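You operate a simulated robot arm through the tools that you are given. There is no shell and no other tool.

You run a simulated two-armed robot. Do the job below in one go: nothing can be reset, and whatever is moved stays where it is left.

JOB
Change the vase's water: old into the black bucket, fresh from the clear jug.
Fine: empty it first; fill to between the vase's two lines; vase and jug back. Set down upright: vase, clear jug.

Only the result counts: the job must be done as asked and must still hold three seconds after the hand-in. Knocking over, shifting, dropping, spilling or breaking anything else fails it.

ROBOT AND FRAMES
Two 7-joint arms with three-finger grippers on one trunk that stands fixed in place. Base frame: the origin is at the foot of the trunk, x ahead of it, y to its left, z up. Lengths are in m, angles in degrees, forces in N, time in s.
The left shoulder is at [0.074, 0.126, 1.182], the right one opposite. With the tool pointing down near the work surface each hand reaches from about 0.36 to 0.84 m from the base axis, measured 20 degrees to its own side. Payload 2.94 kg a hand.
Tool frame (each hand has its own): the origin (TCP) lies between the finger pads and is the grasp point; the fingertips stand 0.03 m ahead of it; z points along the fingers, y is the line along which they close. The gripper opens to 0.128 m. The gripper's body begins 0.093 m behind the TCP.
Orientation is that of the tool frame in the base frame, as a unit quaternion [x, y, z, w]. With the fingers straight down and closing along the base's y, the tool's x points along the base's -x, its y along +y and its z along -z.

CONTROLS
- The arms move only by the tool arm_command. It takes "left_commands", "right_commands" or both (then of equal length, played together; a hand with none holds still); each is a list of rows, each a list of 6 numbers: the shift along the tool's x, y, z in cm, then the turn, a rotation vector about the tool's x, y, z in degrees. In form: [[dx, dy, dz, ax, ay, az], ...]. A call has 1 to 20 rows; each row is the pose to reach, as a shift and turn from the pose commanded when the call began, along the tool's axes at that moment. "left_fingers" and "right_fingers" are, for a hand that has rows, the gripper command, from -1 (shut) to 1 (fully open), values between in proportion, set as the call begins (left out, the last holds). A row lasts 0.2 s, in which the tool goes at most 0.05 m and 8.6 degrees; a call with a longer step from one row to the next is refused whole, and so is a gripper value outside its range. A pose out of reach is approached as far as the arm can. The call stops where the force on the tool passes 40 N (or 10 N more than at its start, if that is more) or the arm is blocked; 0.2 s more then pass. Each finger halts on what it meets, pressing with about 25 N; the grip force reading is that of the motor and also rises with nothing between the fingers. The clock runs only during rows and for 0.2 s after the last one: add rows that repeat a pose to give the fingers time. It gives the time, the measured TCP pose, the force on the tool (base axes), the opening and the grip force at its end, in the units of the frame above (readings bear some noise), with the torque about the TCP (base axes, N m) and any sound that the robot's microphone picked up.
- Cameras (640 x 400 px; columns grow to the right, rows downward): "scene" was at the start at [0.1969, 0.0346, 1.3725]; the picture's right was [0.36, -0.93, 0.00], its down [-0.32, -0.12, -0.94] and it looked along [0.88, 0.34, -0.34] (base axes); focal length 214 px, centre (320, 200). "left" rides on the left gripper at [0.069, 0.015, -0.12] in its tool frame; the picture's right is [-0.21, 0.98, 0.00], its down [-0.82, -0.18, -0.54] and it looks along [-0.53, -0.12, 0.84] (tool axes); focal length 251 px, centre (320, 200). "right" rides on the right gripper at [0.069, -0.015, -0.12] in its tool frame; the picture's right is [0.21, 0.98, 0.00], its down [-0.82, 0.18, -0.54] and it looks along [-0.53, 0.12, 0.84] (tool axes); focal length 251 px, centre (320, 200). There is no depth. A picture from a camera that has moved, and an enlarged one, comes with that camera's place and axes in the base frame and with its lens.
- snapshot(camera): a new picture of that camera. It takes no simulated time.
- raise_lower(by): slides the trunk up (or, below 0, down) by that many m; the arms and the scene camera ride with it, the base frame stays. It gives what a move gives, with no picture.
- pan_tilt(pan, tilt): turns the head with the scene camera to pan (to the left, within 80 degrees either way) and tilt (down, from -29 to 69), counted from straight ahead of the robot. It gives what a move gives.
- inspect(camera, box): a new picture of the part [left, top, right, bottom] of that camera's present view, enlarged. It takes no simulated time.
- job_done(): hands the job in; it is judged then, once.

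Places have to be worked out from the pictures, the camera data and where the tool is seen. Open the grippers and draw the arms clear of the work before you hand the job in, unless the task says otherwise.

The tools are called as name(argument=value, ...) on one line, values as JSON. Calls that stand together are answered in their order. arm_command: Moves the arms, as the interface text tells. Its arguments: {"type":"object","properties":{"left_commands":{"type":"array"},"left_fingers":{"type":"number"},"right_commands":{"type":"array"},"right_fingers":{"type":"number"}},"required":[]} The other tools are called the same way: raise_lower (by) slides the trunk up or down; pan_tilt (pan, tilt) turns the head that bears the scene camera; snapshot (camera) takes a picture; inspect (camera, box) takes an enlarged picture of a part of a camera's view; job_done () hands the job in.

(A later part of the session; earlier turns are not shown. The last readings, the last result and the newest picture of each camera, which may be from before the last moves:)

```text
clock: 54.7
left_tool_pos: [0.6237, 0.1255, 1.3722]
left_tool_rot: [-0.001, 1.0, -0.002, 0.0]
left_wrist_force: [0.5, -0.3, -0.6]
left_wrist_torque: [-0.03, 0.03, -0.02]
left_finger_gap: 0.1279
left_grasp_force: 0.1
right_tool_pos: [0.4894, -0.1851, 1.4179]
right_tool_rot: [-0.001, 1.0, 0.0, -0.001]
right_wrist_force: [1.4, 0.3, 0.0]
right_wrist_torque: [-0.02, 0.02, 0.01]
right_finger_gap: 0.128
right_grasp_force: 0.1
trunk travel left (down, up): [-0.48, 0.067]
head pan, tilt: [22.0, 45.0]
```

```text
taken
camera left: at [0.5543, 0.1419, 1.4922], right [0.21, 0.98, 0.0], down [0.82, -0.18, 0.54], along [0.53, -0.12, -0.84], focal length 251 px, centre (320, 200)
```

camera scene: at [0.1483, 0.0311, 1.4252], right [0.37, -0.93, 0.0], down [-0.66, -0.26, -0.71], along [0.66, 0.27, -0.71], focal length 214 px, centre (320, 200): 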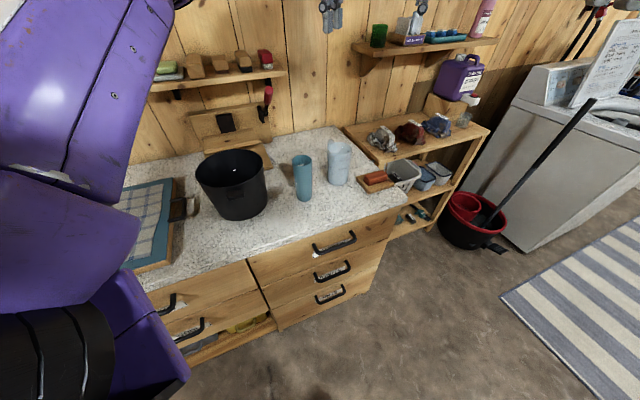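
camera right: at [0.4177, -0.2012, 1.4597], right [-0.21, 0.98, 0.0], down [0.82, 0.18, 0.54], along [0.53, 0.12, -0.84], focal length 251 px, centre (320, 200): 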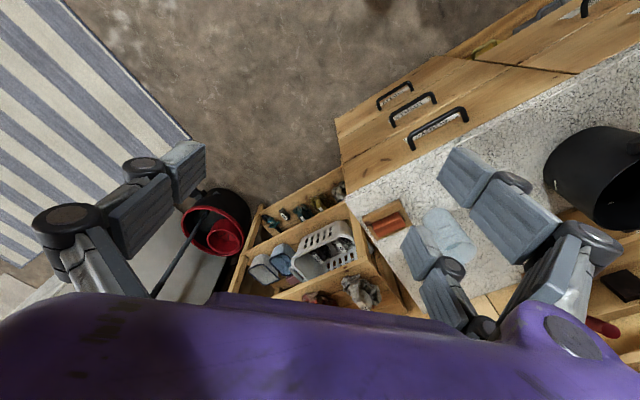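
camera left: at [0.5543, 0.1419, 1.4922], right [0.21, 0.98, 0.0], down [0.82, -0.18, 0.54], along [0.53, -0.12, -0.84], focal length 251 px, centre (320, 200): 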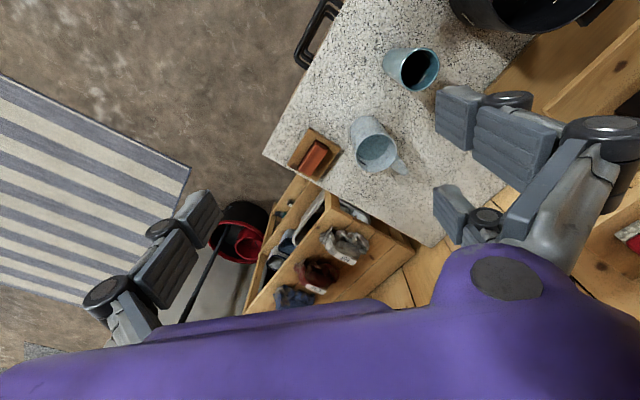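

The trunk is up. I bring the left hand over the jug again at z 1.12 with yaw 40°, pointing straight down.

arm_command(left_commands=[[-1.2, 0.7, 2.2, 0, 0, -4.0], [-2.9, 1.7, 5.5, 0, 0, -9.0], [-4.8, 2.8, 9.0, 0, 0, -14.5], [-6.8, 4.0, 12.6, 0, 0, -20.0], [-8.7, 5.1, 16.2, 0, 0, -26.0], [-10.6, 6.2, 19.8, 0, 0, -32.0], [-12.4, 7.3, 23.1, 0, 0, -37.0], [-13.52, 7.93, 25.2, 0, 0, -40.0], [-13.52, 7.93, 25.2, 0, 0, -40.0]])

snapshot(camera="left")

snapshot(camera="scene")

```text
clock: 56.7
left_tool_pos: [0.7586, 0.2048, 1.1221]
left_tool_rot: [-0.343, 0.939, -0.002, 0.0]
left_wrist_force: [0.1, -0.1, 0.0]
left_wrist_torque: [0.02, 0.03, 0.01]
left_finger_gap: 0.1281
left_grasp_force: 0.1
right_tool_pos: [0.4871, -0.1834, 1.4179]
right_tool_rot: [0.0, 1.0, 0.0, 0.001]
right_wrist_force: [0.5, 0.9, 0.6]
right_wrist_torque: [0.0, -0.02, -0.02]
right_finger_gap: 0.1281
right_grasp_force: 0.1
trunk travel left (down, up): [-0.48, 0.067]
head pan, tilt: [22.0, 45.0]
```

```text
taken
camera left: at [0.6951, 0.1731, 1.2421], right [-0.47, 0.89, 0.0], down [0.74, 0.39, 0.54], along [0.48, 0.25, -0.84], focal length 251 px, centre (320, 200)
```

left: 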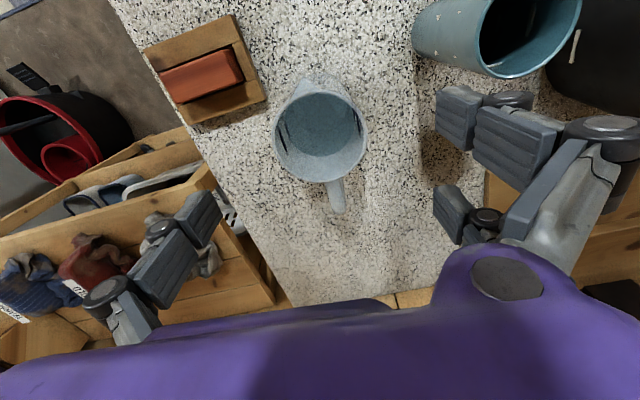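

```text
taken
camera scene: at [0.1468, 0.0314, 1.4256], right [0.37, -0.93, 0.0], down [-0.66, -0.27, -0.71], along [0.66, 0.27, -0.71], focal length 214 px, centre (320, 200)
```

scene: 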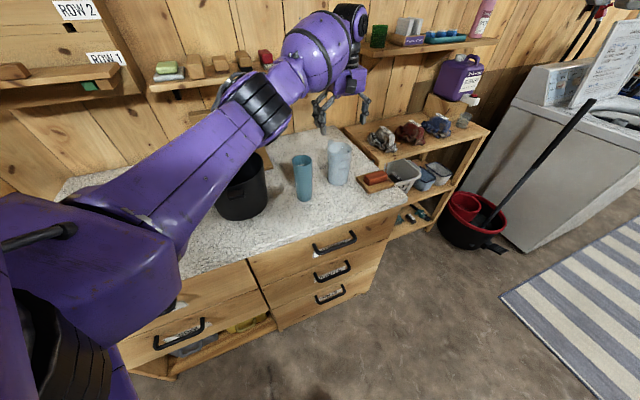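

The hand is over the jug without reach warnings. I enlarge the view to refine the jug's place between the fingers.

inspect(camera="left", box=[260, 65, 380, 225])

inspect(camera="scene", box=[230, 60, 430, 220])

```text
2.50 times, centred on (320, 145) of left
camera zoom: at [0.6951, 0.1731, 1.2421], right [-0.47, 0.89, 0.0], down [0.74, 0.39, 0.54], along [0.48, 0.25, -0.84], focal length 629 px, centre (320, 338)
```

zoom: 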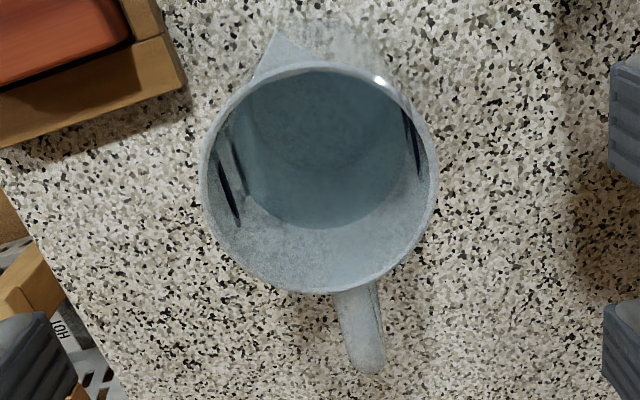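

```text
2.50 times, centred on (330, 140) of scene
camera zoom: at [0.1468, 0.0314, 1.4256], right [0.37, -0.93, 0.0], down [-0.66, -0.27, -0.71], along [0.66, 0.27, -0.71], focal length 536 px, centre (295, 350)
```

zoom: 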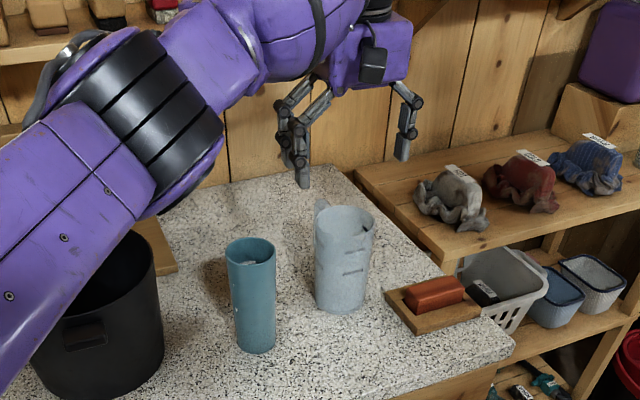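

The jug is centred between the fingers within a millimetre, and the nearest finger will pass about 2 cm from the soap tray. I narrow the opening to about 11 cm and descend to mid-height.

arm_command(left_commands=[[0.1, 0, 1.0, 0, 0, 0], [0.2, 0, 3.5, 0, 0, 0], [0.2, 0, 6.0, 0, 0, 0], [0.2, 0, 8.5, 0, 0, 0], [0.2, 0, 11.0, 0, 0, 0], [0.2, 0, 13.0, 0, 0, 0], [0.2, 0, 14.6, 0, 0, 0], [0.2, 0, 14.6, 0, 0, 0]], left_fingers=0.7)

snapshot(camera="left")

inspect(camera="scene", box=[230, 60, 430, 220])

```text
clock: 58.5
left_tool_pos: [0.7572, 0.2027, 0.9774]
left_tool_rot: [-0.341, 0.94, -0.002, 0.001]
left_wrist_force: [0.1, 0.1, 0.1]
left_wrist_torque: [0.02, 0.02, 0.03]
left_finger_gap: 0.109
left_grasp_force: 0.0
right_tool_pos: [0.4873, -0.1841, 1.4188]
right_tool_rot: [0.0, 1.0, -0.001, 0.001]
right_wrist_force: [0.9, -0.8, 0.1]
right_wrist_torque: [0.01, -0.01, -0.02]
right_finger_gap: 0.128
right_grasp_force: 0.1
trunk travel left (down, up): [-0.48, 0.067]
head pan, tilt: [22.0, 45.0]
```

```text
taken
camera left: at [0.6946, 0.1717, 1.096], right [-0.46, 0.89, 0.0], down [0.74, 0.39, 0.54], along [0.48, 0.25, -0.84], focal length 251 px, centre (320, 200)
```

left: 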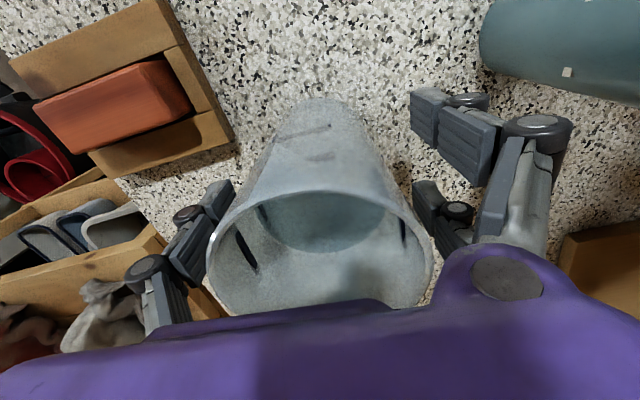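

```text
2.50 times, centred on (330, 140) of scene
camera zoom: at [0.1471, 0.0313, 1.4255], right [0.37, -0.93, 0.0], down [-0.66, -0.27, -0.71], along [0.66, 0.27, -0.71], focal length 536 px, centre (295, 350)
```

zoom: 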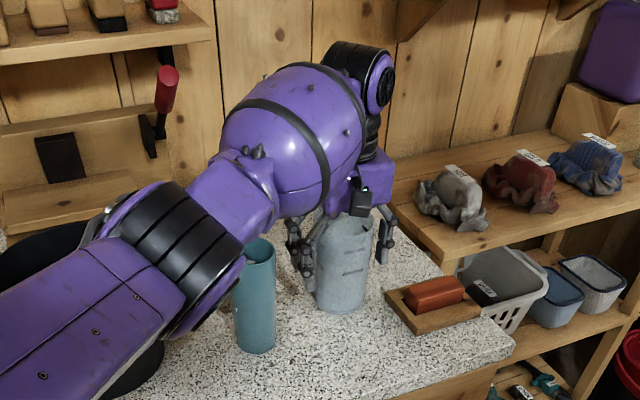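

The fingers are at mid-height on both sides of the jug, clear of the tray, handle and spout. I close the gripper on the jug.

arm_command(left_commands=[[0, 0, 0, 0, 0, 0], [0, 0, 0, 0, 0, 0], [0, 0, 0, 0, 0, 0], [0, 0, 0, 0, 0, 0]], left_fingers=-1)

snapshot(camera="left")

inspect(camera="scene", box=[270, 100, 400, 200])

```text
clock: 59.5
left_tool_pos: [0.7589, 0.2024, 0.9783]
left_tool_rot: [-0.342, 0.94, -0.003, 0.002]
left_wrist_force: [2.2, -0.7, 3.3]
left_wrist_torque: [0.08, -0.11, -0.09]
left_finger_gap: 0.0725
left_grasp_force: 24.7
right_tool_pos: [0.4885, -0.185, 1.4186]
right_tool_rot: [0.0, 1.0, 0.0, 0.0]
right_wrist_force: [-0.3, -0.2, -0.9]
right_wrist_torque: [0.04, -0.01, -0.03]
right_finger_gap: 0.128
right_grasp_force: 0.0
trunk travel left (down, up): [-0.48, 0.067]
head pan, tilt: [22.0, 45.0]
```

```text
taken
camera left: at [0.6948, 0.1715, 1.0965], right [-0.46, 0.89, -0.01], down [0.74, 0.39, 0.54], along [0.48, 0.25, -0.84], focal length 251 px, centre (320, 200)
```

left: 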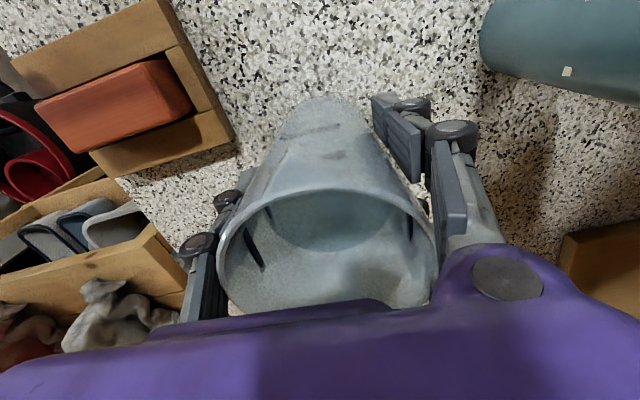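

```text
4.00 times, centred on (335, 150) of scene
camera zoom: at [0.1472, 0.031, 1.4255], right [0.37, -0.93, 0.0], down [-0.66, -0.26, -0.71], along [0.66, 0.27, -0.71], focal length 858 px, centre (260, 400)
```

zoom: 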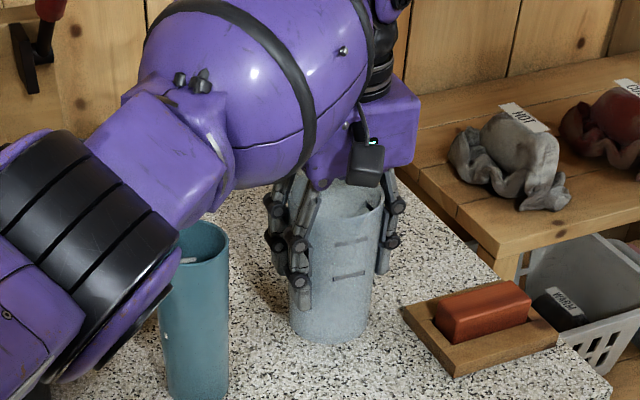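

The grip holds at a 72.5 mm gap. I lift the jug straight up about 17 cm.

arm_command(left_commands=[[0, 0, -0.7, 0, 0, 0], [0, 0, -2.2, 0, 0, 0], [0, 0, -4.5, 0, 0, 0], [0, 0, -7.0, 0, 0, 0], [0, 0, -9.5, 0, 0, 0], [0, 0, -12.0, 0, 0, 0], [0, 0, -14.5, 0, 0, 0], [0, 0, -16.5, 0, 0, 0], [0, 0, -17.4, 0, 0, 0], [0, 0, -17.4, 0, 0, 0]])

snapshot(camera="scene")

snapshot(camera="left")

```text
clock: 61.7
left_tool_pos: [0.7578, 0.2036, 1.1484]
left_tool_rot: [-0.342, 0.94, -0.002, 0.002]
left_wrist_force: [-1.1, 0.3, -3.6]
left_wrist_torque: [-0.09, 0.09, -0.03]
left_finger_gap: 0.0723
left_grasp_force: 24.8
right_tool_pos: [0.4887, -0.1836, 1.4176]
right_tool_rot: [0.0, 1.0, -0.001, 0.0]
right_wrist_force: [-0.5, 0.4, 0.1]
right_wrist_torque: [0.05, 0.01, 0.0]
right_finger_gap: 0.1283
right_grasp_force: 0.0
trunk travel left (down, up): [-0.48, 0.067]
head pan, tilt: [22.0, 45.0]
```

```text
taken
camera scene: at [0.1479, 0.0315, 1.4254], right [0.37, -0.93, 0.0], down [-0.66, -0.27, -0.71], along [0.66, 0.26, -0.71], focal length 214 px, centre (320, 200)
```

scene: 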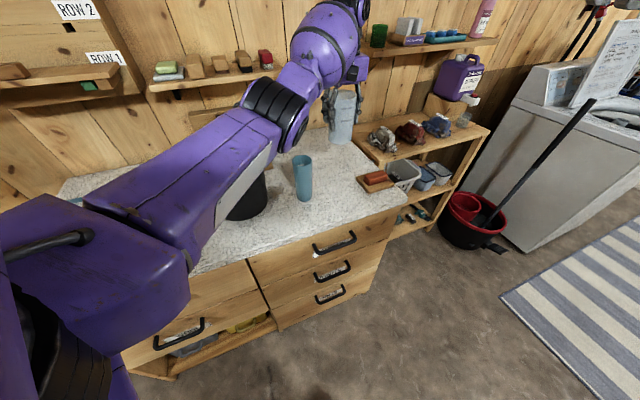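

```text
taken
camera left: at [0.6942, 0.1721, 1.2688], right [-0.46, 0.89, 0.0], down [0.74, 0.39, 0.54], along [0.48, 0.25, -0.84], focal length 251 px, centre (320, 200)
```

left: 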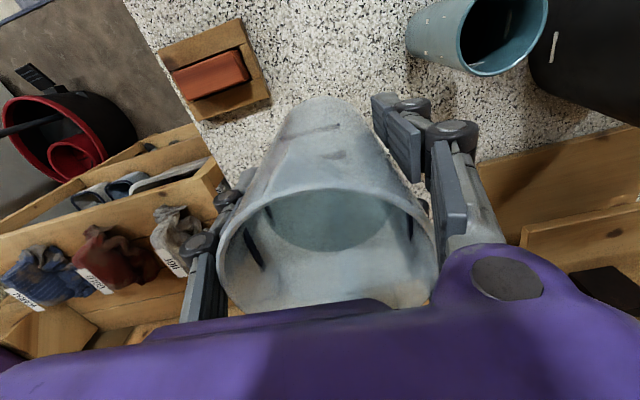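

The jug is up and steady (about 3.6–4 N). I now carry it beside the vase while turning the hand to yaw −10°, so that the spout faces the vase.

arm_command(left_commands=[[-0.1, 0.7, 0, 0, 0, 4.0], [-0.25, 1.6, 0, 0, 0, 10.0], [-0.4, 2.7, 0, 0, 0, 17.0], [-0.6, 3.7, 0, 0, 0, 24.0], [-0.75, 4.8, 0, 0, 0, 31.0], [-0.9, 5.8, 0, 0, 0, 38.0], [-1.05, 6.8, 0, 0, 0, 44.5], [-1.16, 7.45, 0, 0, 0, 50.0], [-1.16, 7.45, 0, 0, 0, 50.0]])

snapshot(camera="scene")

snapshot(camera="left")

```text
clock: 63.7
left_tool_pos: [0.7173, 0.2683, 1.1517]
left_tool_rot: [0.087, 0.996, -0.002, 0.001]
left_wrist_force: [-0.2, 0.6, -4.1]
left_wrist_torque: [0.05, 0.11, -0.02]
left_finger_gap: 0.0723
left_grasp_force: 25.2
right_tool_pos: [0.489, -0.1845, 1.4181]
right_tool_rot: [0.001, 1.0, 0.001, 0.0]
right_wrist_force: [0.9, -0.1, 0.0]
right_wrist_torque: [0.01, 0.02, -0.02]
right_finger_gap: 0.1281
right_grasp_force: 0.1
trunk travel left (down, up): [-0.48, 0.067]
head pan, tilt: [22.0, 45.0]
```

```text
taken
camera scene: at [0.1479, 0.0314, 1.4254], right [0.37, -0.93, 0.0], down [-0.66, -0.27, -0.71], along [0.66, 0.27, -0.71], focal length 214 px, centre (320, 200)
```

scene: 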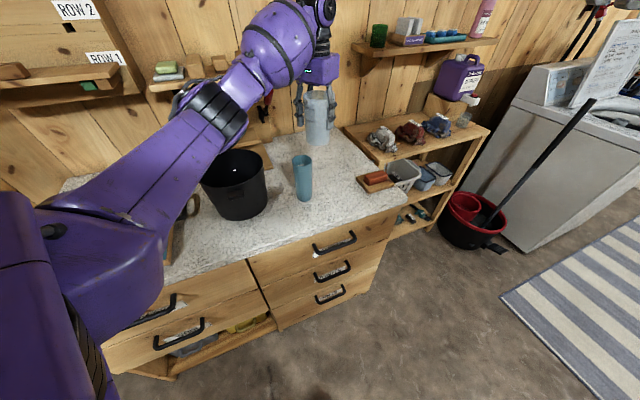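

```text
taken
camera left: at [0.6513, 0.2958, 1.2707], right [0.38, 0.92, 0.0], down [0.78, -0.32, 0.54], along [0.5, -0.21, -0.84], focal length 251 px, centre (320, 200)
```

left: 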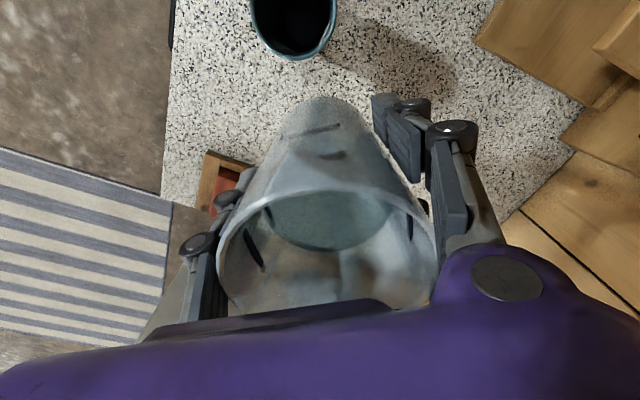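

The vase lies exactly in the pour plane, about 9.1 cm behind the jug's axis, as planned. I tilt the jug 36° toward it (below the flow point) while lowering to z 1.115.

arm_command(left_commands=[[0, 0, 0.5, 0, -5, 0], [0, 0, 1.2, 0, -12, 0], [0, 0, 1.9, 0, -19, 0], [0, 0, 2.6, 0, -25, 0], [0, 0, 3.2, 0, -31, 0], [0, 0, 3.6, 0, -36, 0], [0, 0, 3.6, 0, -36, 0]])

snapshot(camera="scene")

inspect(camera="scene", box=[250, 80, 380, 210])

snapshot(camera="left")

snapshot(camera="right")

```text
clock: 65.3
left_tool_pos: [0.7175, 0.2683, 1.1151]
left_tool_rot: [0.082, 0.947, -0.028, 0.31]
left_wrist_force: [-0.1, 1.2, -4.7]
left_wrist_torque: [0.02, 0.14, 0.0]
left_finger_gap: 0.0724
left_grasp_force: 25.4
right_tool_pos: [0.4882, -0.1845, 1.4187]
right_tool_rot: [0.0, 1.0, 0.0, 0.0]
right_wrist_force: [-0.3, 0.0, -0.6]
right_wrist_torque: [0.03, 0.02, -0.02]
right_finger_gap: 0.1281
right_grasp_force: 0.1
trunk travel left (down, up): [-0.48, 0.067]
head pan, tilt: [22.0, 45.0]
```

```text
taken
camera scene: at [0.1522, 0.024, 1.4286], right [0.28, -0.96, 0.0], down [-0.65, -0.19, -0.73], along [0.7, 0.2, -0.68], focal length 214 px, centre (320, 200)
```

scene: 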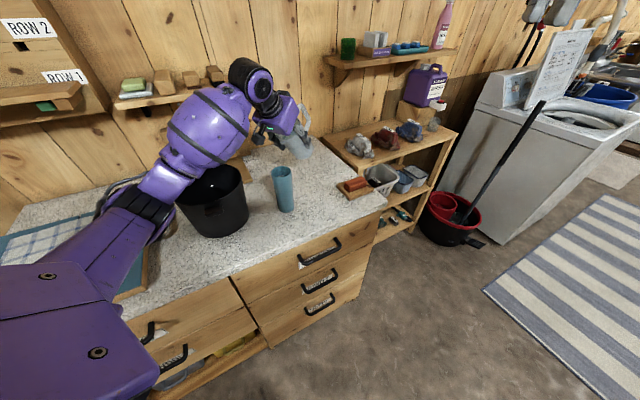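

```text
3.08 times, centred on (315, 145) of scene
camera zoom: at [0.1522, 0.024, 1.4286], right [0.28, -0.96, 0.0], down [-0.65, -0.19, -0.73], along [0.7, 0.2, -0.68], focal length 660 px, centre (335, 369)
```

zoom: 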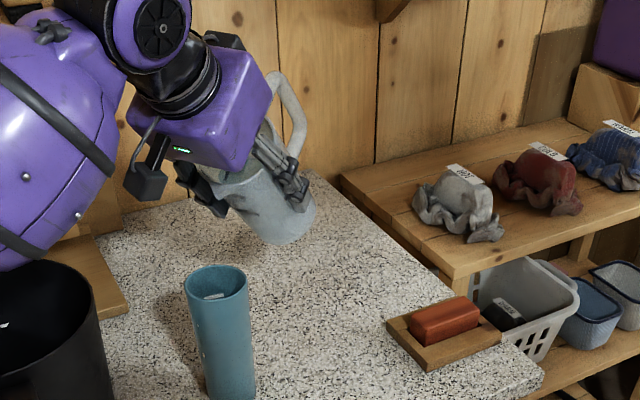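

```text
taken
camera left: at [0.5953, 0.3052, 1.1701], right [0.34, 0.93, 0.12], down [0.31, -0.23, 0.92], along [0.89, -0.27, -0.37], focal length 251 px, centre (320, 200)
```

left: 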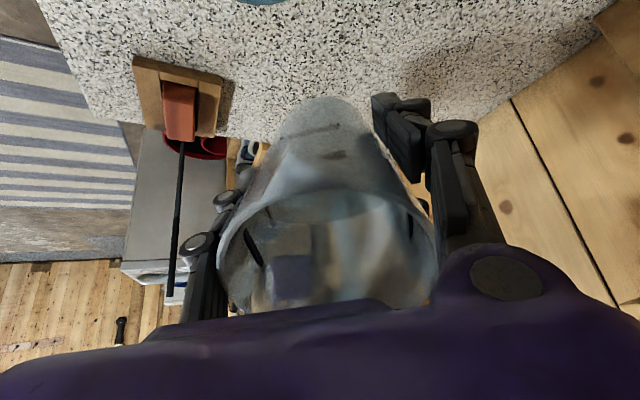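

```text
taken
camera right: at [0.4186, -0.2, 1.5382], right [-0.21, 0.98, 0.0], down [0.82, 0.18, 0.54], along [0.53, 0.12, -0.84], focal length 251 px, centre (320, 200)
```

right: 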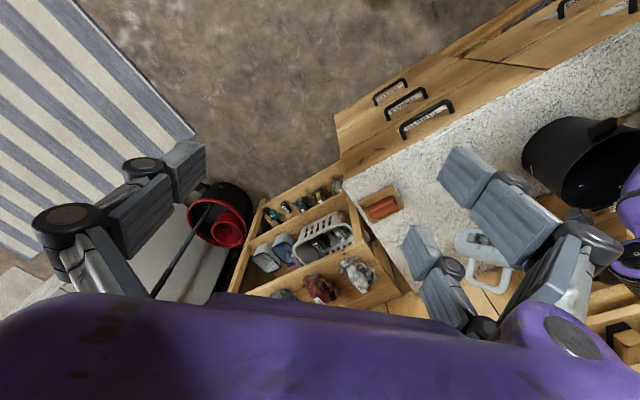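

The jug's lip hangs above the vase mouth with the handle on top. I bring the right hand back to its initial lateral spot so its camera can watch the pour from the side.

arm_command(right_commands=[[0, 4, 0, 0, 0, 0], [0, 8, 0, 0, 0, 0], [0, 12, 0, 0, 0, 0], [0, 16, 0, 0, 0, 0], [0, 20, 0, 0, 0, 0], [0, 20, 0, 0, 0, 0]])

snapshot(camera="right")

inspect(camera="right", box=[360, 100, 540, 280])

```text
clock: 66.7
left_tool_pos: [0.7178, 0.2658, 1.1146]
left_tool_rot: [0.082, 0.947, -0.027, 0.31]
left_wrist_force: [0.0, -0.3, -3.9]
left_wrist_torque: [0.01, 0.13, 0.01]
left_finger_gap: 0.0724
left_grasp_force: 24.7
right_tool_pos: [0.4883, 0.0157, 1.4186]
right_tool_rot: [0.001, 1.0, 0.001, 0.0]
right_wrist_force: [-0.1, -0.5, 0.3]
right_wrist_torque: [0.02, -0.02, -0.01]
right_finger_gap: 0.1282
right_grasp_force: 0.0
trunk travel left (down, up): [-0.48, 0.067]
head pan, tilt: [22.0, 45.0]
```

```text
taken
camera right: at [0.418, 0.0005, 1.5388], right [-0.21, 0.98, 0.0], down [0.82, 0.18, 0.54], along [0.53, 0.12, -0.84], focal length 251 px, centre (320, 200)
```

right: 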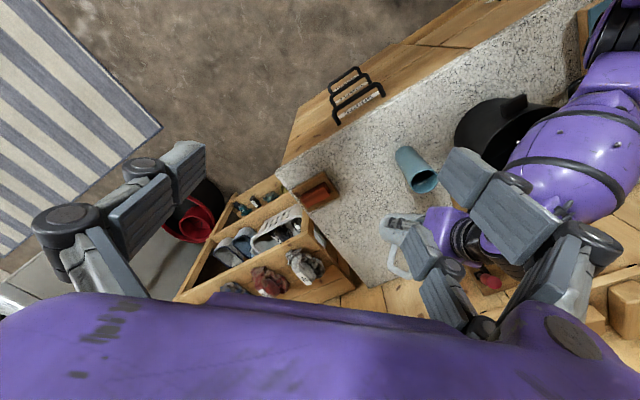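

```text
2.22 times, centred on (450, 190) of right
camera zoom: at [0.418, 0.0005, 1.5388], right [-0.21, 0.98, 0.0], down [0.82, 0.18, 0.54], along [0.53, 0.12, -0.84], focal length 559 px, centre (31, 222)
```

zoom: 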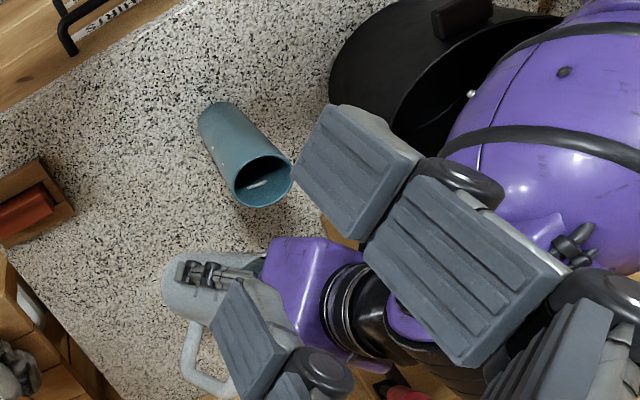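

The right camera sees into the vase's mouth. I take a close reference view of the empty inside before pouring.

inspect(camera="right", box=[395, 145, 445, 200])

```text
7.27 times, centred on (420, 172) of right
camera zoom: at [0.418, 0.0005, 1.5388], right [-0.21, 0.98, 0.0], down [0.82, 0.18, 0.54], along [0.53, 0.12, -0.84], focal length 1829 px, centre (-407, 400)
```

zoom: 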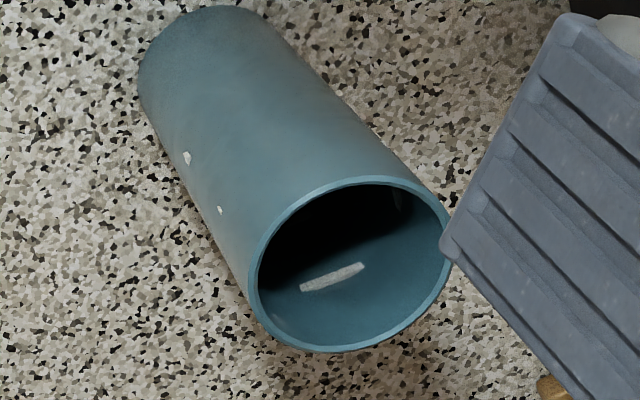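

That gives a clear reference: the upper line's dash shows on the inner wall and the depth below is dark. I lower the jug a little and tilt slowly to 44°, watching for first flow.

arm_command(left_commands=[[0.5, 0, 0.6, 0, -2, 0], [0.9, 0, 1.2, 0, -4, 0], [1.35, 0, 1.86, 0, -6, 0], [1.35, 0, 1.86, 0, -7, 0], [1.35, 0, 1.86, 0, -8, 0], [1.35, 0, 1.86, 0, -8, 0]])

inspect(camera="right", box=[395, 145, 445, 200])

inspect(camera="scene", box=[240, 90, 360, 210])

snapshot(camera="left")

```text
clock: 68.1
left_tool_pos: [0.7183, 0.2677, 1.09]
left_tool_rot: [0.08, 0.923, -0.034, 0.374]
left_wrist_force: [-0.8, -0.9, -4.3]
left_wrist_torque: [0.04, 0.1, 0.0]
left_finger_gap: 0.0724
left_grasp_force: 25.2
right_tool_pos: [0.4885, 0.017, 1.4183]
right_tool_rot: [0.0, 1.0, 0.0, 0.0]
right_wrist_force: [-0.6, -0.1, -0.4]
right_wrist_torque: [0.0, 0.02, -0.03]
right_finger_gap: 0.1278
right_grasp_force: 0.0
trunk travel left (down, up): [-0.48, 0.067]
head pan, tilt: [22.0, 45.0]
```

```text
7.27 times, centred on (420, 172) of right
camera zoom: at [0.4183, 0.0017, 1.5386], right [-0.21, 0.98, 0.0], down [0.82, 0.18, 0.54], along [0.53, 0.12, -0.84], focal length 1829 px, centre (-407, 400)
```

zoom: 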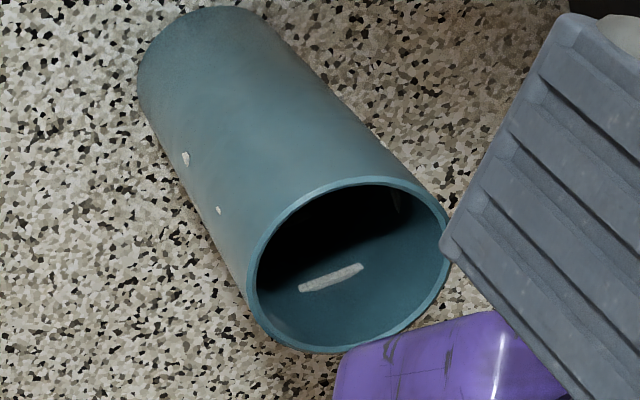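

```text
3.33 times, centred on (300, 150) of scene
camera zoom: at [0.1478, 0.0315, 1.4254], right [0.37, -0.93, 0.0], down [-0.66, -0.27, -0.71], along [0.66, 0.26, -0.71], focal length 715 px, centre (387, 367)
```

zoom: 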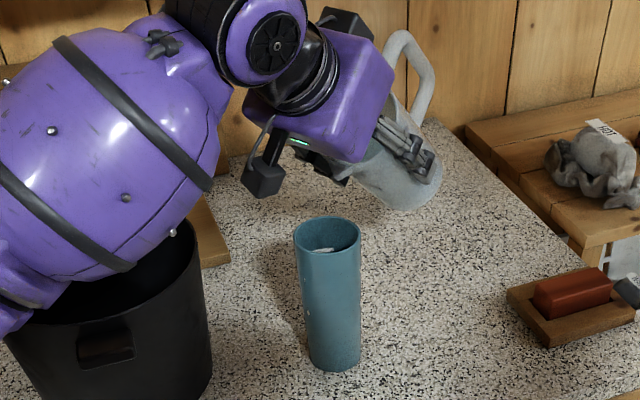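

```text
taken
camera left: at [0.5892, 0.3057, 1.1282], right [0.32, 0.94, 0.15], down [0.18, -0.21, 0.96], along [0.93, -0.28, -0.23], focal length 251 px, centre (320, 200)
```

left: 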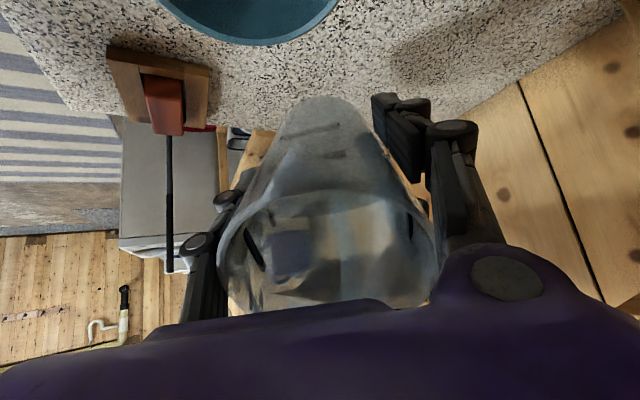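

No flow yet at 44°, and the geometry looks right. I tilt on slowly to 50°.

arm_command(left_commands=[[0, 0, 0, 0, -1, 0], [0, 0, 0, 0, -2, 0], [0, 0, 0, 0, -3, 0], [0, 0, 0, 0, -4, 0], [0, 0, 0, 0, -5, 0], [0, 0, 0, 0, -6, 0], [0, 0, 0, 0, -6, 0], [0, 0, 0, 0, -6, 0]])

inspect(camera="right", box=[395, 145, 445, 200])

inspect(camera="scene", box=[260, 110, 350, 200])

snapshot(camera="left")

```text
clock: 69.9
left_tool_pos: [0.7187, 0.2684, 1.0908]
left_tool_rot: [0.077, 0.902, -0.038, 0.422]
left_wrist_force: [0.0, 0.0, -4.7]
left_wrist_torque: [0.0, 0.11, -0.02]
left_finger_gap: 0.0722
left_grasp_force: 25.3
right_tool_pos: [0.4898, 0.0167, 1.4181]
right_tool_rot: [0.0, 1.0, 0.001, 0.0]
right_wrist_force: [-0.5, -0.6, -0.7]
right_wrist_torque: [0.02, 0.0, -0.01]
right_finger_gap: 0.128
right_grasp_force: 0.1
trunk travel left (down, up): [-0.48, 0.067]
head pan, tilt: [22.0, 45.0]
```

```text
7.27 times, centred on (420, 172) of right
camera zoom: at [0.4182, 0.0016, 1.5386], right [-0.21, 0.98, 0.0], down [0.82, 0.18, 0.54], along [0.53, 0.12, -0.84], focal length 1829 px, centre (-407, 400)
```

zoom: 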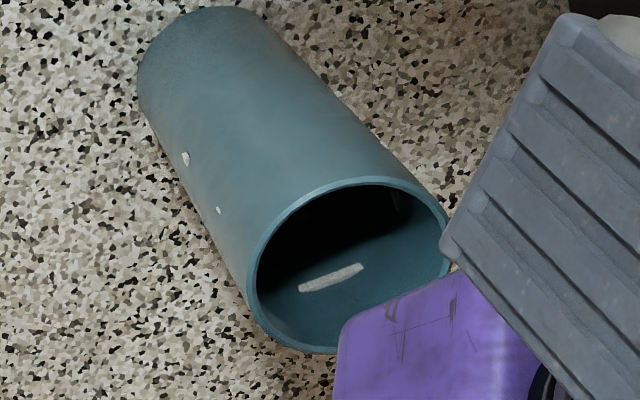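

```text
4.44 times, centred on (305, 155) of scene
camera zoom: at [0.1477, 0.0315, 1.4254], right [0.37, -0.93, 0.0], down [-0.66, -0.27, -0.71], along [0.66, 0.26, -0.71], focal length 953 px, centre (387, 400)
```

zoom: 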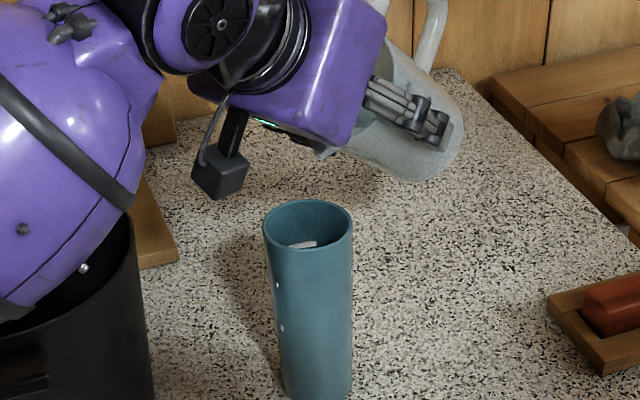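

```text
taken
camera left: at [0.5864, 0.3072, 1.115], right [0.3, 0.94, 0.16], down [0.08, -0.19, 0.98], along [0.95, -0.28, -0.13], focal length 251 px, centre (320, 200)
```

left: 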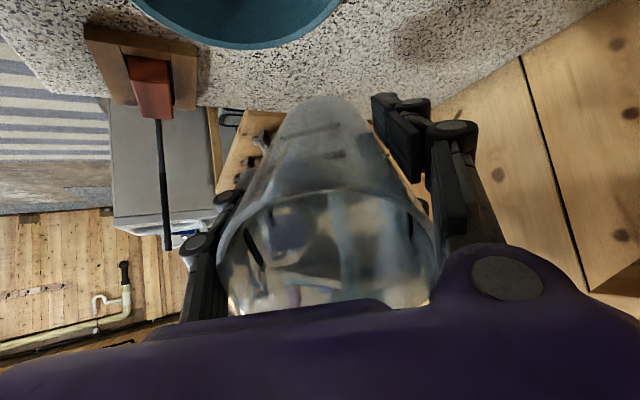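

Still no flow at 50°. I zoom in on the lip to check that it is over the vase mouth before going further.

inspect(camera="scene", box=[295, 120, 335, 165])

inspect(camera="left", box=[120, 0, 440, 200])

```text
8.89 times, centred on (315, 142) of scene
camera zoom: at [0.1477, 0.0315, 1.4254], right [0.37, -0.93, 0.0], down [-0.66, -0.27, -0.71], along [0.66, 0.26, -0.71], focal length 1906 px, centre (364, 711)
```

zoom: 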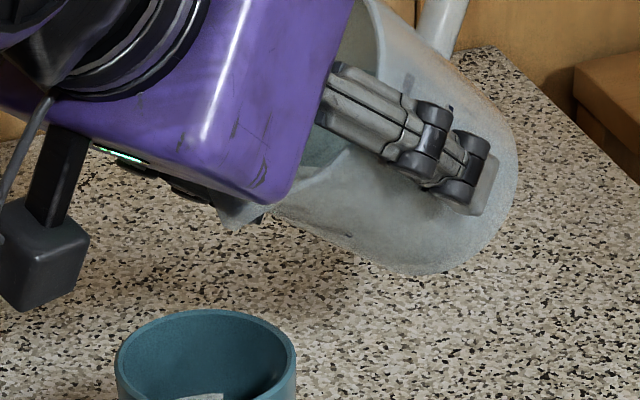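

```text
2.00 times, centred on (280, 100) of left
camera zoom: at [0.5864, 0.3072, 1.115], right [0.3, 0.94, 0.16], down [0.08, -0.19, 0.98], along [0.95, -0.28, -0.13], focal length 503 px, centre (400, 400)
```

zoom: 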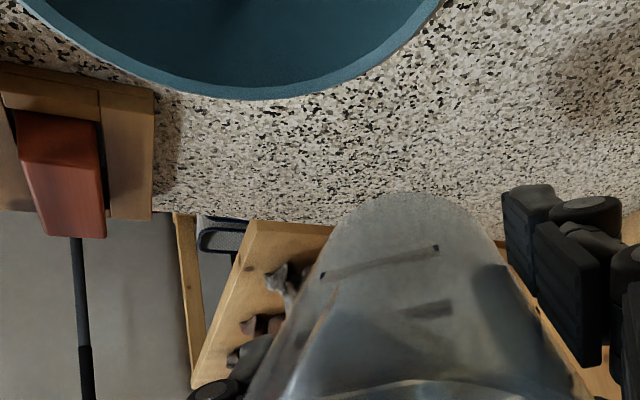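

The spout tip is at about (0.646, 0.281, 1.095), roughly 1.7 cm to the jug's side of the vase centre. I shift the jug 6 mm toward the robot and tilt on to 54°.

arm_command(left_commands=[[0.2, 0, -0.23, 0, 0, 0], [0.39, 0, -0.46, 0, -1, 0], [0.39, 0, -0.46, 0, -2, 0], [0.39, 0, -0.46, 0, -3, 0], [0.39, 0, -0.46, 0, -4, 0], [0.39, 0, -0.46, 0, -4, 0], [0.39, 0, -0.46, 0, -4, 0]])

inspect(camera="right", box=[395, 145, 445, 200])

inspect(camera="scene", box=[275, 120, 335, 190])

```text
clock: 71.5
left_tool_pos: [0.7128, 0.2681, 1.0908]
left_tool_rot: [0.077, 0.887, -0.041, 0.454]
left_wrist_force: [-0.1, -0.2, -4.8]
left_wrist_torque: [0.0, 0.11, 0.0]
left_finger_gap: 0.0724
left_grasp_force: 25.1
right_tool_pos: [0.4868, 0.0172, 1.4196]
right_tool_rot: [0.0, 1.0, 0.0, 0.0]
right_wrist_force: [-1.3, -0.2, 0.3]
right_wrist_torque: [0.03, 0.03, 0.05]
right_finger_gap: 0.1282
right_grasp_force: 0.0
trunk travel left (down, up): [-0.48, 0.067]
head pan, tilt: [22.0, 45.0]
```

```text
7.27 times, centred on (420, 172) of right
camera zoom: at [0.4181, 0.0017, 1.5386], right [-0.21, 0.98, 0.0], down [0.82, 0.18, 0.54], along [0.53, 0.12, -0.84], focal length 1829 px, centre (-407, 400)
```

zoom: 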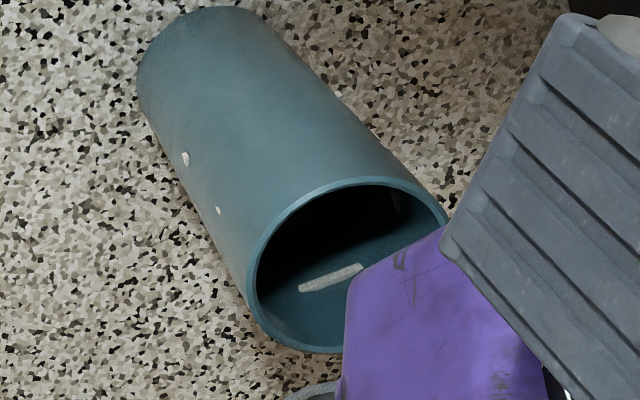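

```text
5.71 times, centred on (305, 155) of scene
camera zoom: at [0.1477, 0.0315, 1.4254], right [0.37, -0.93, 0.0], down [-0.66, -0.27, -0.71], along [0.66, 0.26, -0.71], focal length 1226 px, centre (406, 457)
```

zoom: 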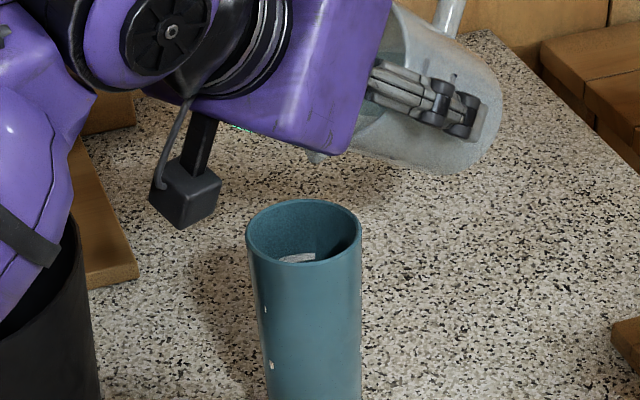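

Still nothing at 54°. I continue to 58° in 1° steps, watching the load and the vase.

arm_command(left_commands=[[0, 0, 0, 0, -1, 0], [0, 0, 0, 0, -2, 0], [0, 0, 0, 0, -3, 0], [0, 0, 0, 0, -4, 0], [0, 0, 0, 0, -4, 0]])

inspect(camera="right", box=[395, 145, 445, 200])

inspect(camera="scene", box=[275, 120, 335, 190])

```text
clock: 72.7
left_tool_pos: [0.7128, 0.2698, 1.0908]
left_tool_rot: [0.074, 0.871, -0.043, 0.484]
left_wrist_force: [-0.1, 0.8, -3.2]
left_wrist_torque: [-0.01, 0.1, 0.02]
left_finger_gap: 0.0723
left_grasp_force: 25.6
right_tool_pos: [0.4882, 0.0168, 1.4189]
right_tool_rot: [-0.001, 1.0, 0.0, 0.0]
right_wrist_force: [0.3, -0.1, 1.0]
right_wrist_torque: [0.0, 0.02, 0.02]
right_finger_gap: 0.1281
right_grasp_force: 0.1
trunk travel left (down, up): [-0.48, 0.067]
head pan, tilt: [22.0, 45.0]
```

```text
7.27 times, centred on (420, 172) of right
camera zoom: at [0.4182, 0.0016, 1.5386], right [-0.21, 0.98, 0.0], down [0.82, 0.18, 0.54], along [0.53, 0.12, -0.84], focal length 1829 px, centre (-407, 400)
```

zoom: 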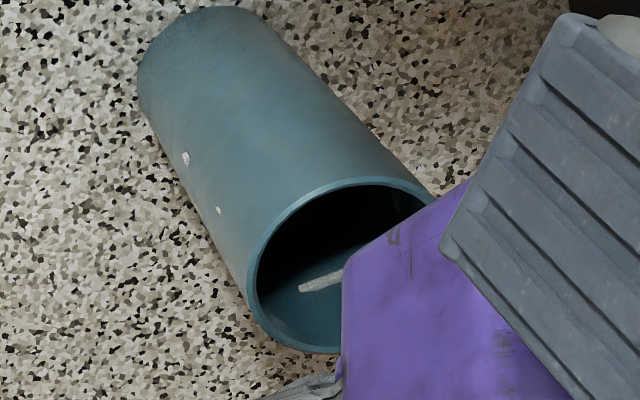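

```text
5.71 times, centred on (305, 155) of scene
camera zoom: at [0.1477, 0.0314, 1.4254], right [0.37, -0.93, 0.0], down [-0.66, -0.27, -0.71], along [0.66, 0.27, -0.71], focal length 1226 px, centre (406, 457)
```

zoom: 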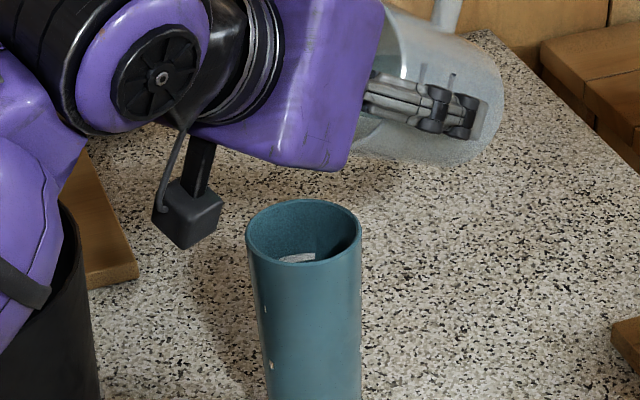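

The load reads lower (3.2 N), but the noise is large. I hold still for a moment to see whether water is flowing.

arm_command(left_commands=[[0, 0, 0, 0, 0, 0], [0, 0, 0, 0, 0, 0]])

snapshot(camera="left")

inspect(camera="scene", box=[280, 135, 320, 180])

```text
clock: 73.3
left_tool_pos: [0.713, 0.2687, 1.0913]
left_tool_rot: [0.075, 0.871, -0.043, 0.484]
left_wrist_force: [0.1, 0.7, -3.6]
left_wrist_torque: [0.03, 0.1, 0.01]
left_finger_gap: 0.0721
left_grasp_force: 24.6
right_tool_pos: [0.4872, 0.0162, 1.4191]
right_tool_rot: [0.001, 1.0, 0.0, -0.001]
right_wrist_force: [-0.5, 0.1, -0.6]
right_wrist_torque: [-0.01, 0.03, -0.01]
right_finger_gap: 0.1278
right_grasp_force: 0.0
trunk travel left (down, up): [-0.48, 0.067]
head pan, tilt: [22.0, 45.0]
```

```text
taken
camera left: at [0.5785, 0.3082, 1.0948], right [0.28, 0.94, 0.18], down [-0.06, -0.17, 0.98], along [0.96, -0.29, 0.01], focal length 251 px, centre (320, 200)
```

left: 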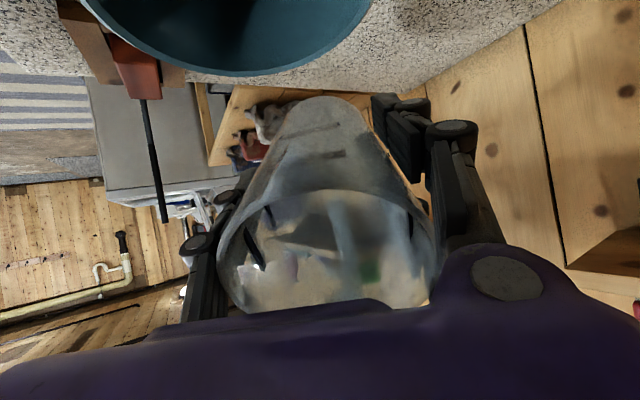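

```text
8.89 times, centred on (300, 158) of scene
camera zoom: at [0.1477, 0.0314, 1.4254], right [0.37, -0.93, 0.0], down [-0.66, -0.27, -0.71], along [0.66, 0.26, -0.71], focal length 1906 px, centre (498, 578)
```

zoom: 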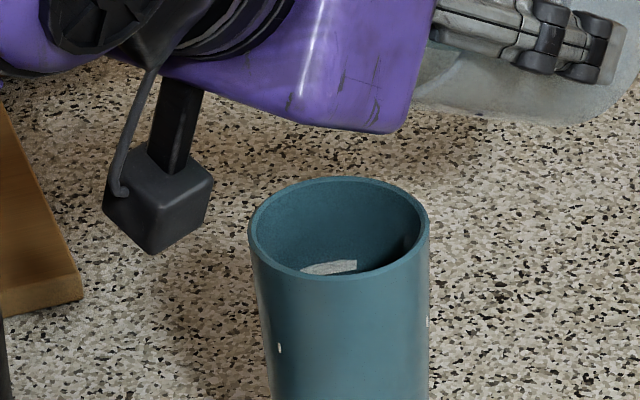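

I look closer through the hand camera at the rim and spout region of the tilted jug.

inspect(camera="left", box=[200, 80, 460, 320])

inspect(camera="left", box=[60, 0, 400, 90])

```text
1.67 times, centred on (330, 200) of left
camera zoom: at [0.5785, 0.3082, 1.0948], right [0.28, 0.94, 0.18], down [-0.06, -0.17, 0.98], along [0.96, -0.29, 0.01], focal length 419 px, centre (303, 200)
```

zoom: 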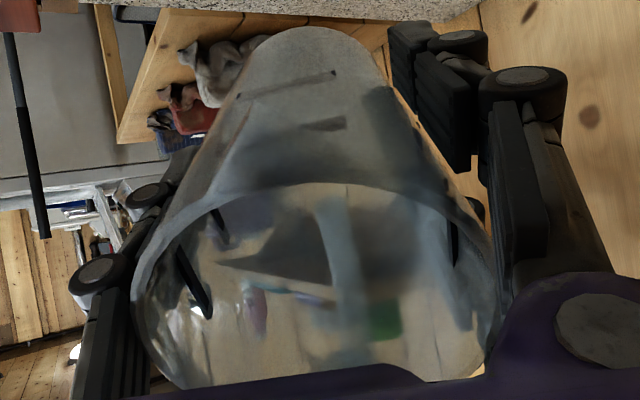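

```text
1.88 times, centred on (230, 45) of left
camera zoom: at [0.5785, 0.3082, 1.0948], right [0.28, 0.94, 0.18], down [-0.06, -0.17, 0.98], along [0.96, -0.29, 0.01], focal length 473 px, centre (489, 492)
```

zoom: 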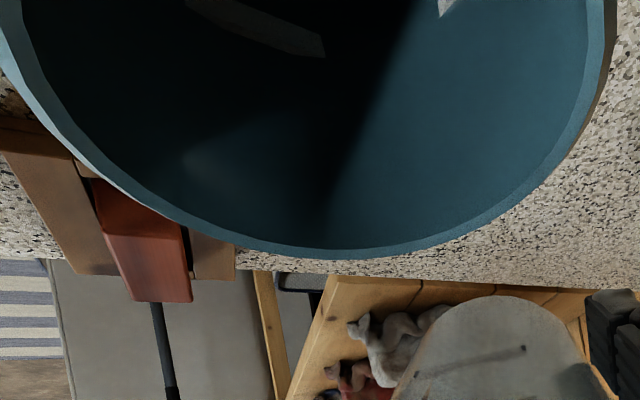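

No stream visible yet. I continue to 62°, half a degree per row, and check again.

arm_command(left_commands=[[0, 0, 0, 0, -0.5, 0], [0, 0, 0, 0, -1, 0], [0, 0, 0, 0, -1.5, 0], [0, 0, 0, 0, -2, 0], [0, 0, 0, 0, -2.5, 0], [0, 0, 0, 0, -3, 0], [0, 0, 0, 0, -3, 0]])

inspect(camera="right", box=[395, 145, 445, 200])

inspect(camera="scene", box=[280, 135, 320, 180])

snapshot(camera="left")

```text
clock: 74.9
left_tool_pos: [0.7124, 0.269, 1.0924]
left_tool_rot: [0.075, 0.858, -0.047, 0.507]
left_wrist_force: [0.3, -0.6, -3.0]
left_wrist_torque: [-0.01, 0.12, -0.01]
left_finger_gap: 0.0722
left_grasp_force: 24.9
right_tool_pos: [0.4873, 0.0169, 1.4195]
right_tool_rot: [0.0, 1.0, 0.0, 0.0]
right_wrist_force: [-0.2, 0.2, 0.1]
right_wrist_torque: [0.0, 0.02, 0.0]
right_finger_gap: 0.1281
right_grasp_force: 0.0
trunk travel left (down, up): [-0.48, 0.067]
head pan, tilt: [22.0, 45.0]
```

```text
7.27 times, centred on (420, 172) of right
camera zoom: at [0.4181, 0.0016, 1.5386], right [-0.21, 0.98, 0.0], down [0.82, 0.18, 0.54], along [0.53, 0.12, -0.84], focal length 1829 px, centre (-407, 400)
```

zoom: 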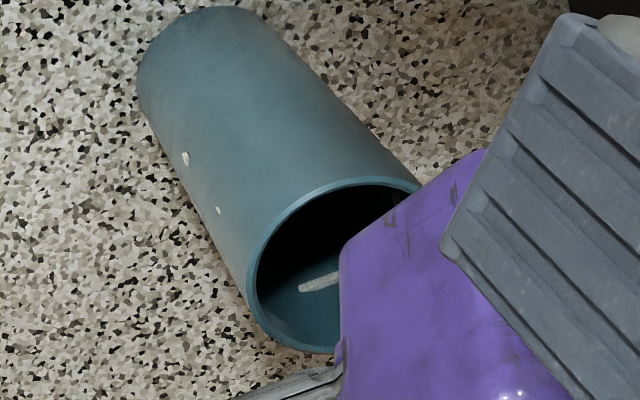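

```text
8.89 times, centred on (300, 158) of scene
camera zoom: at [0.1477, 0.0314, 1.4254], right [0.37, -0.93, 0.0], down [-0.66, -0.27, -0.71], along [0.66, 0.26, -0.71], focal length 1906 px, centre (498, 578)
```

zoom: 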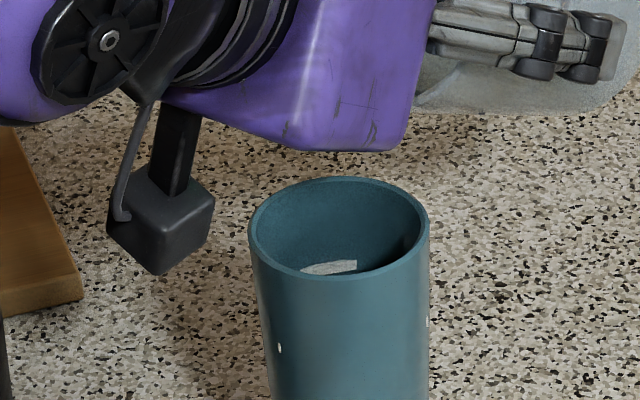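

```text
taken
camera left: at [0.5781, 0.3081, 1.0881], right [0.27, 0.94, 0.19], down [-0.11, -0.16, 0.98], along [0.96, -0.29, 0.06], focal length 251 px, centre (320, 200)
```

left: 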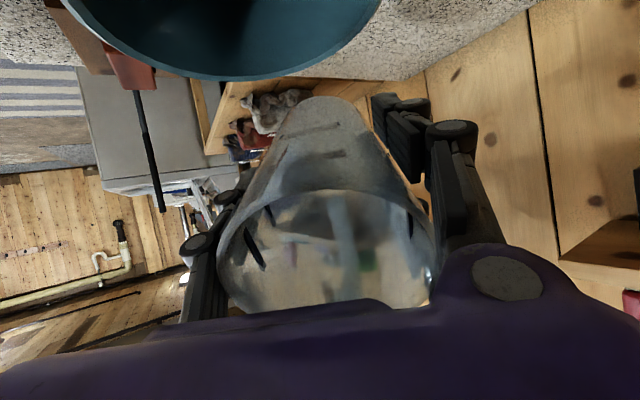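

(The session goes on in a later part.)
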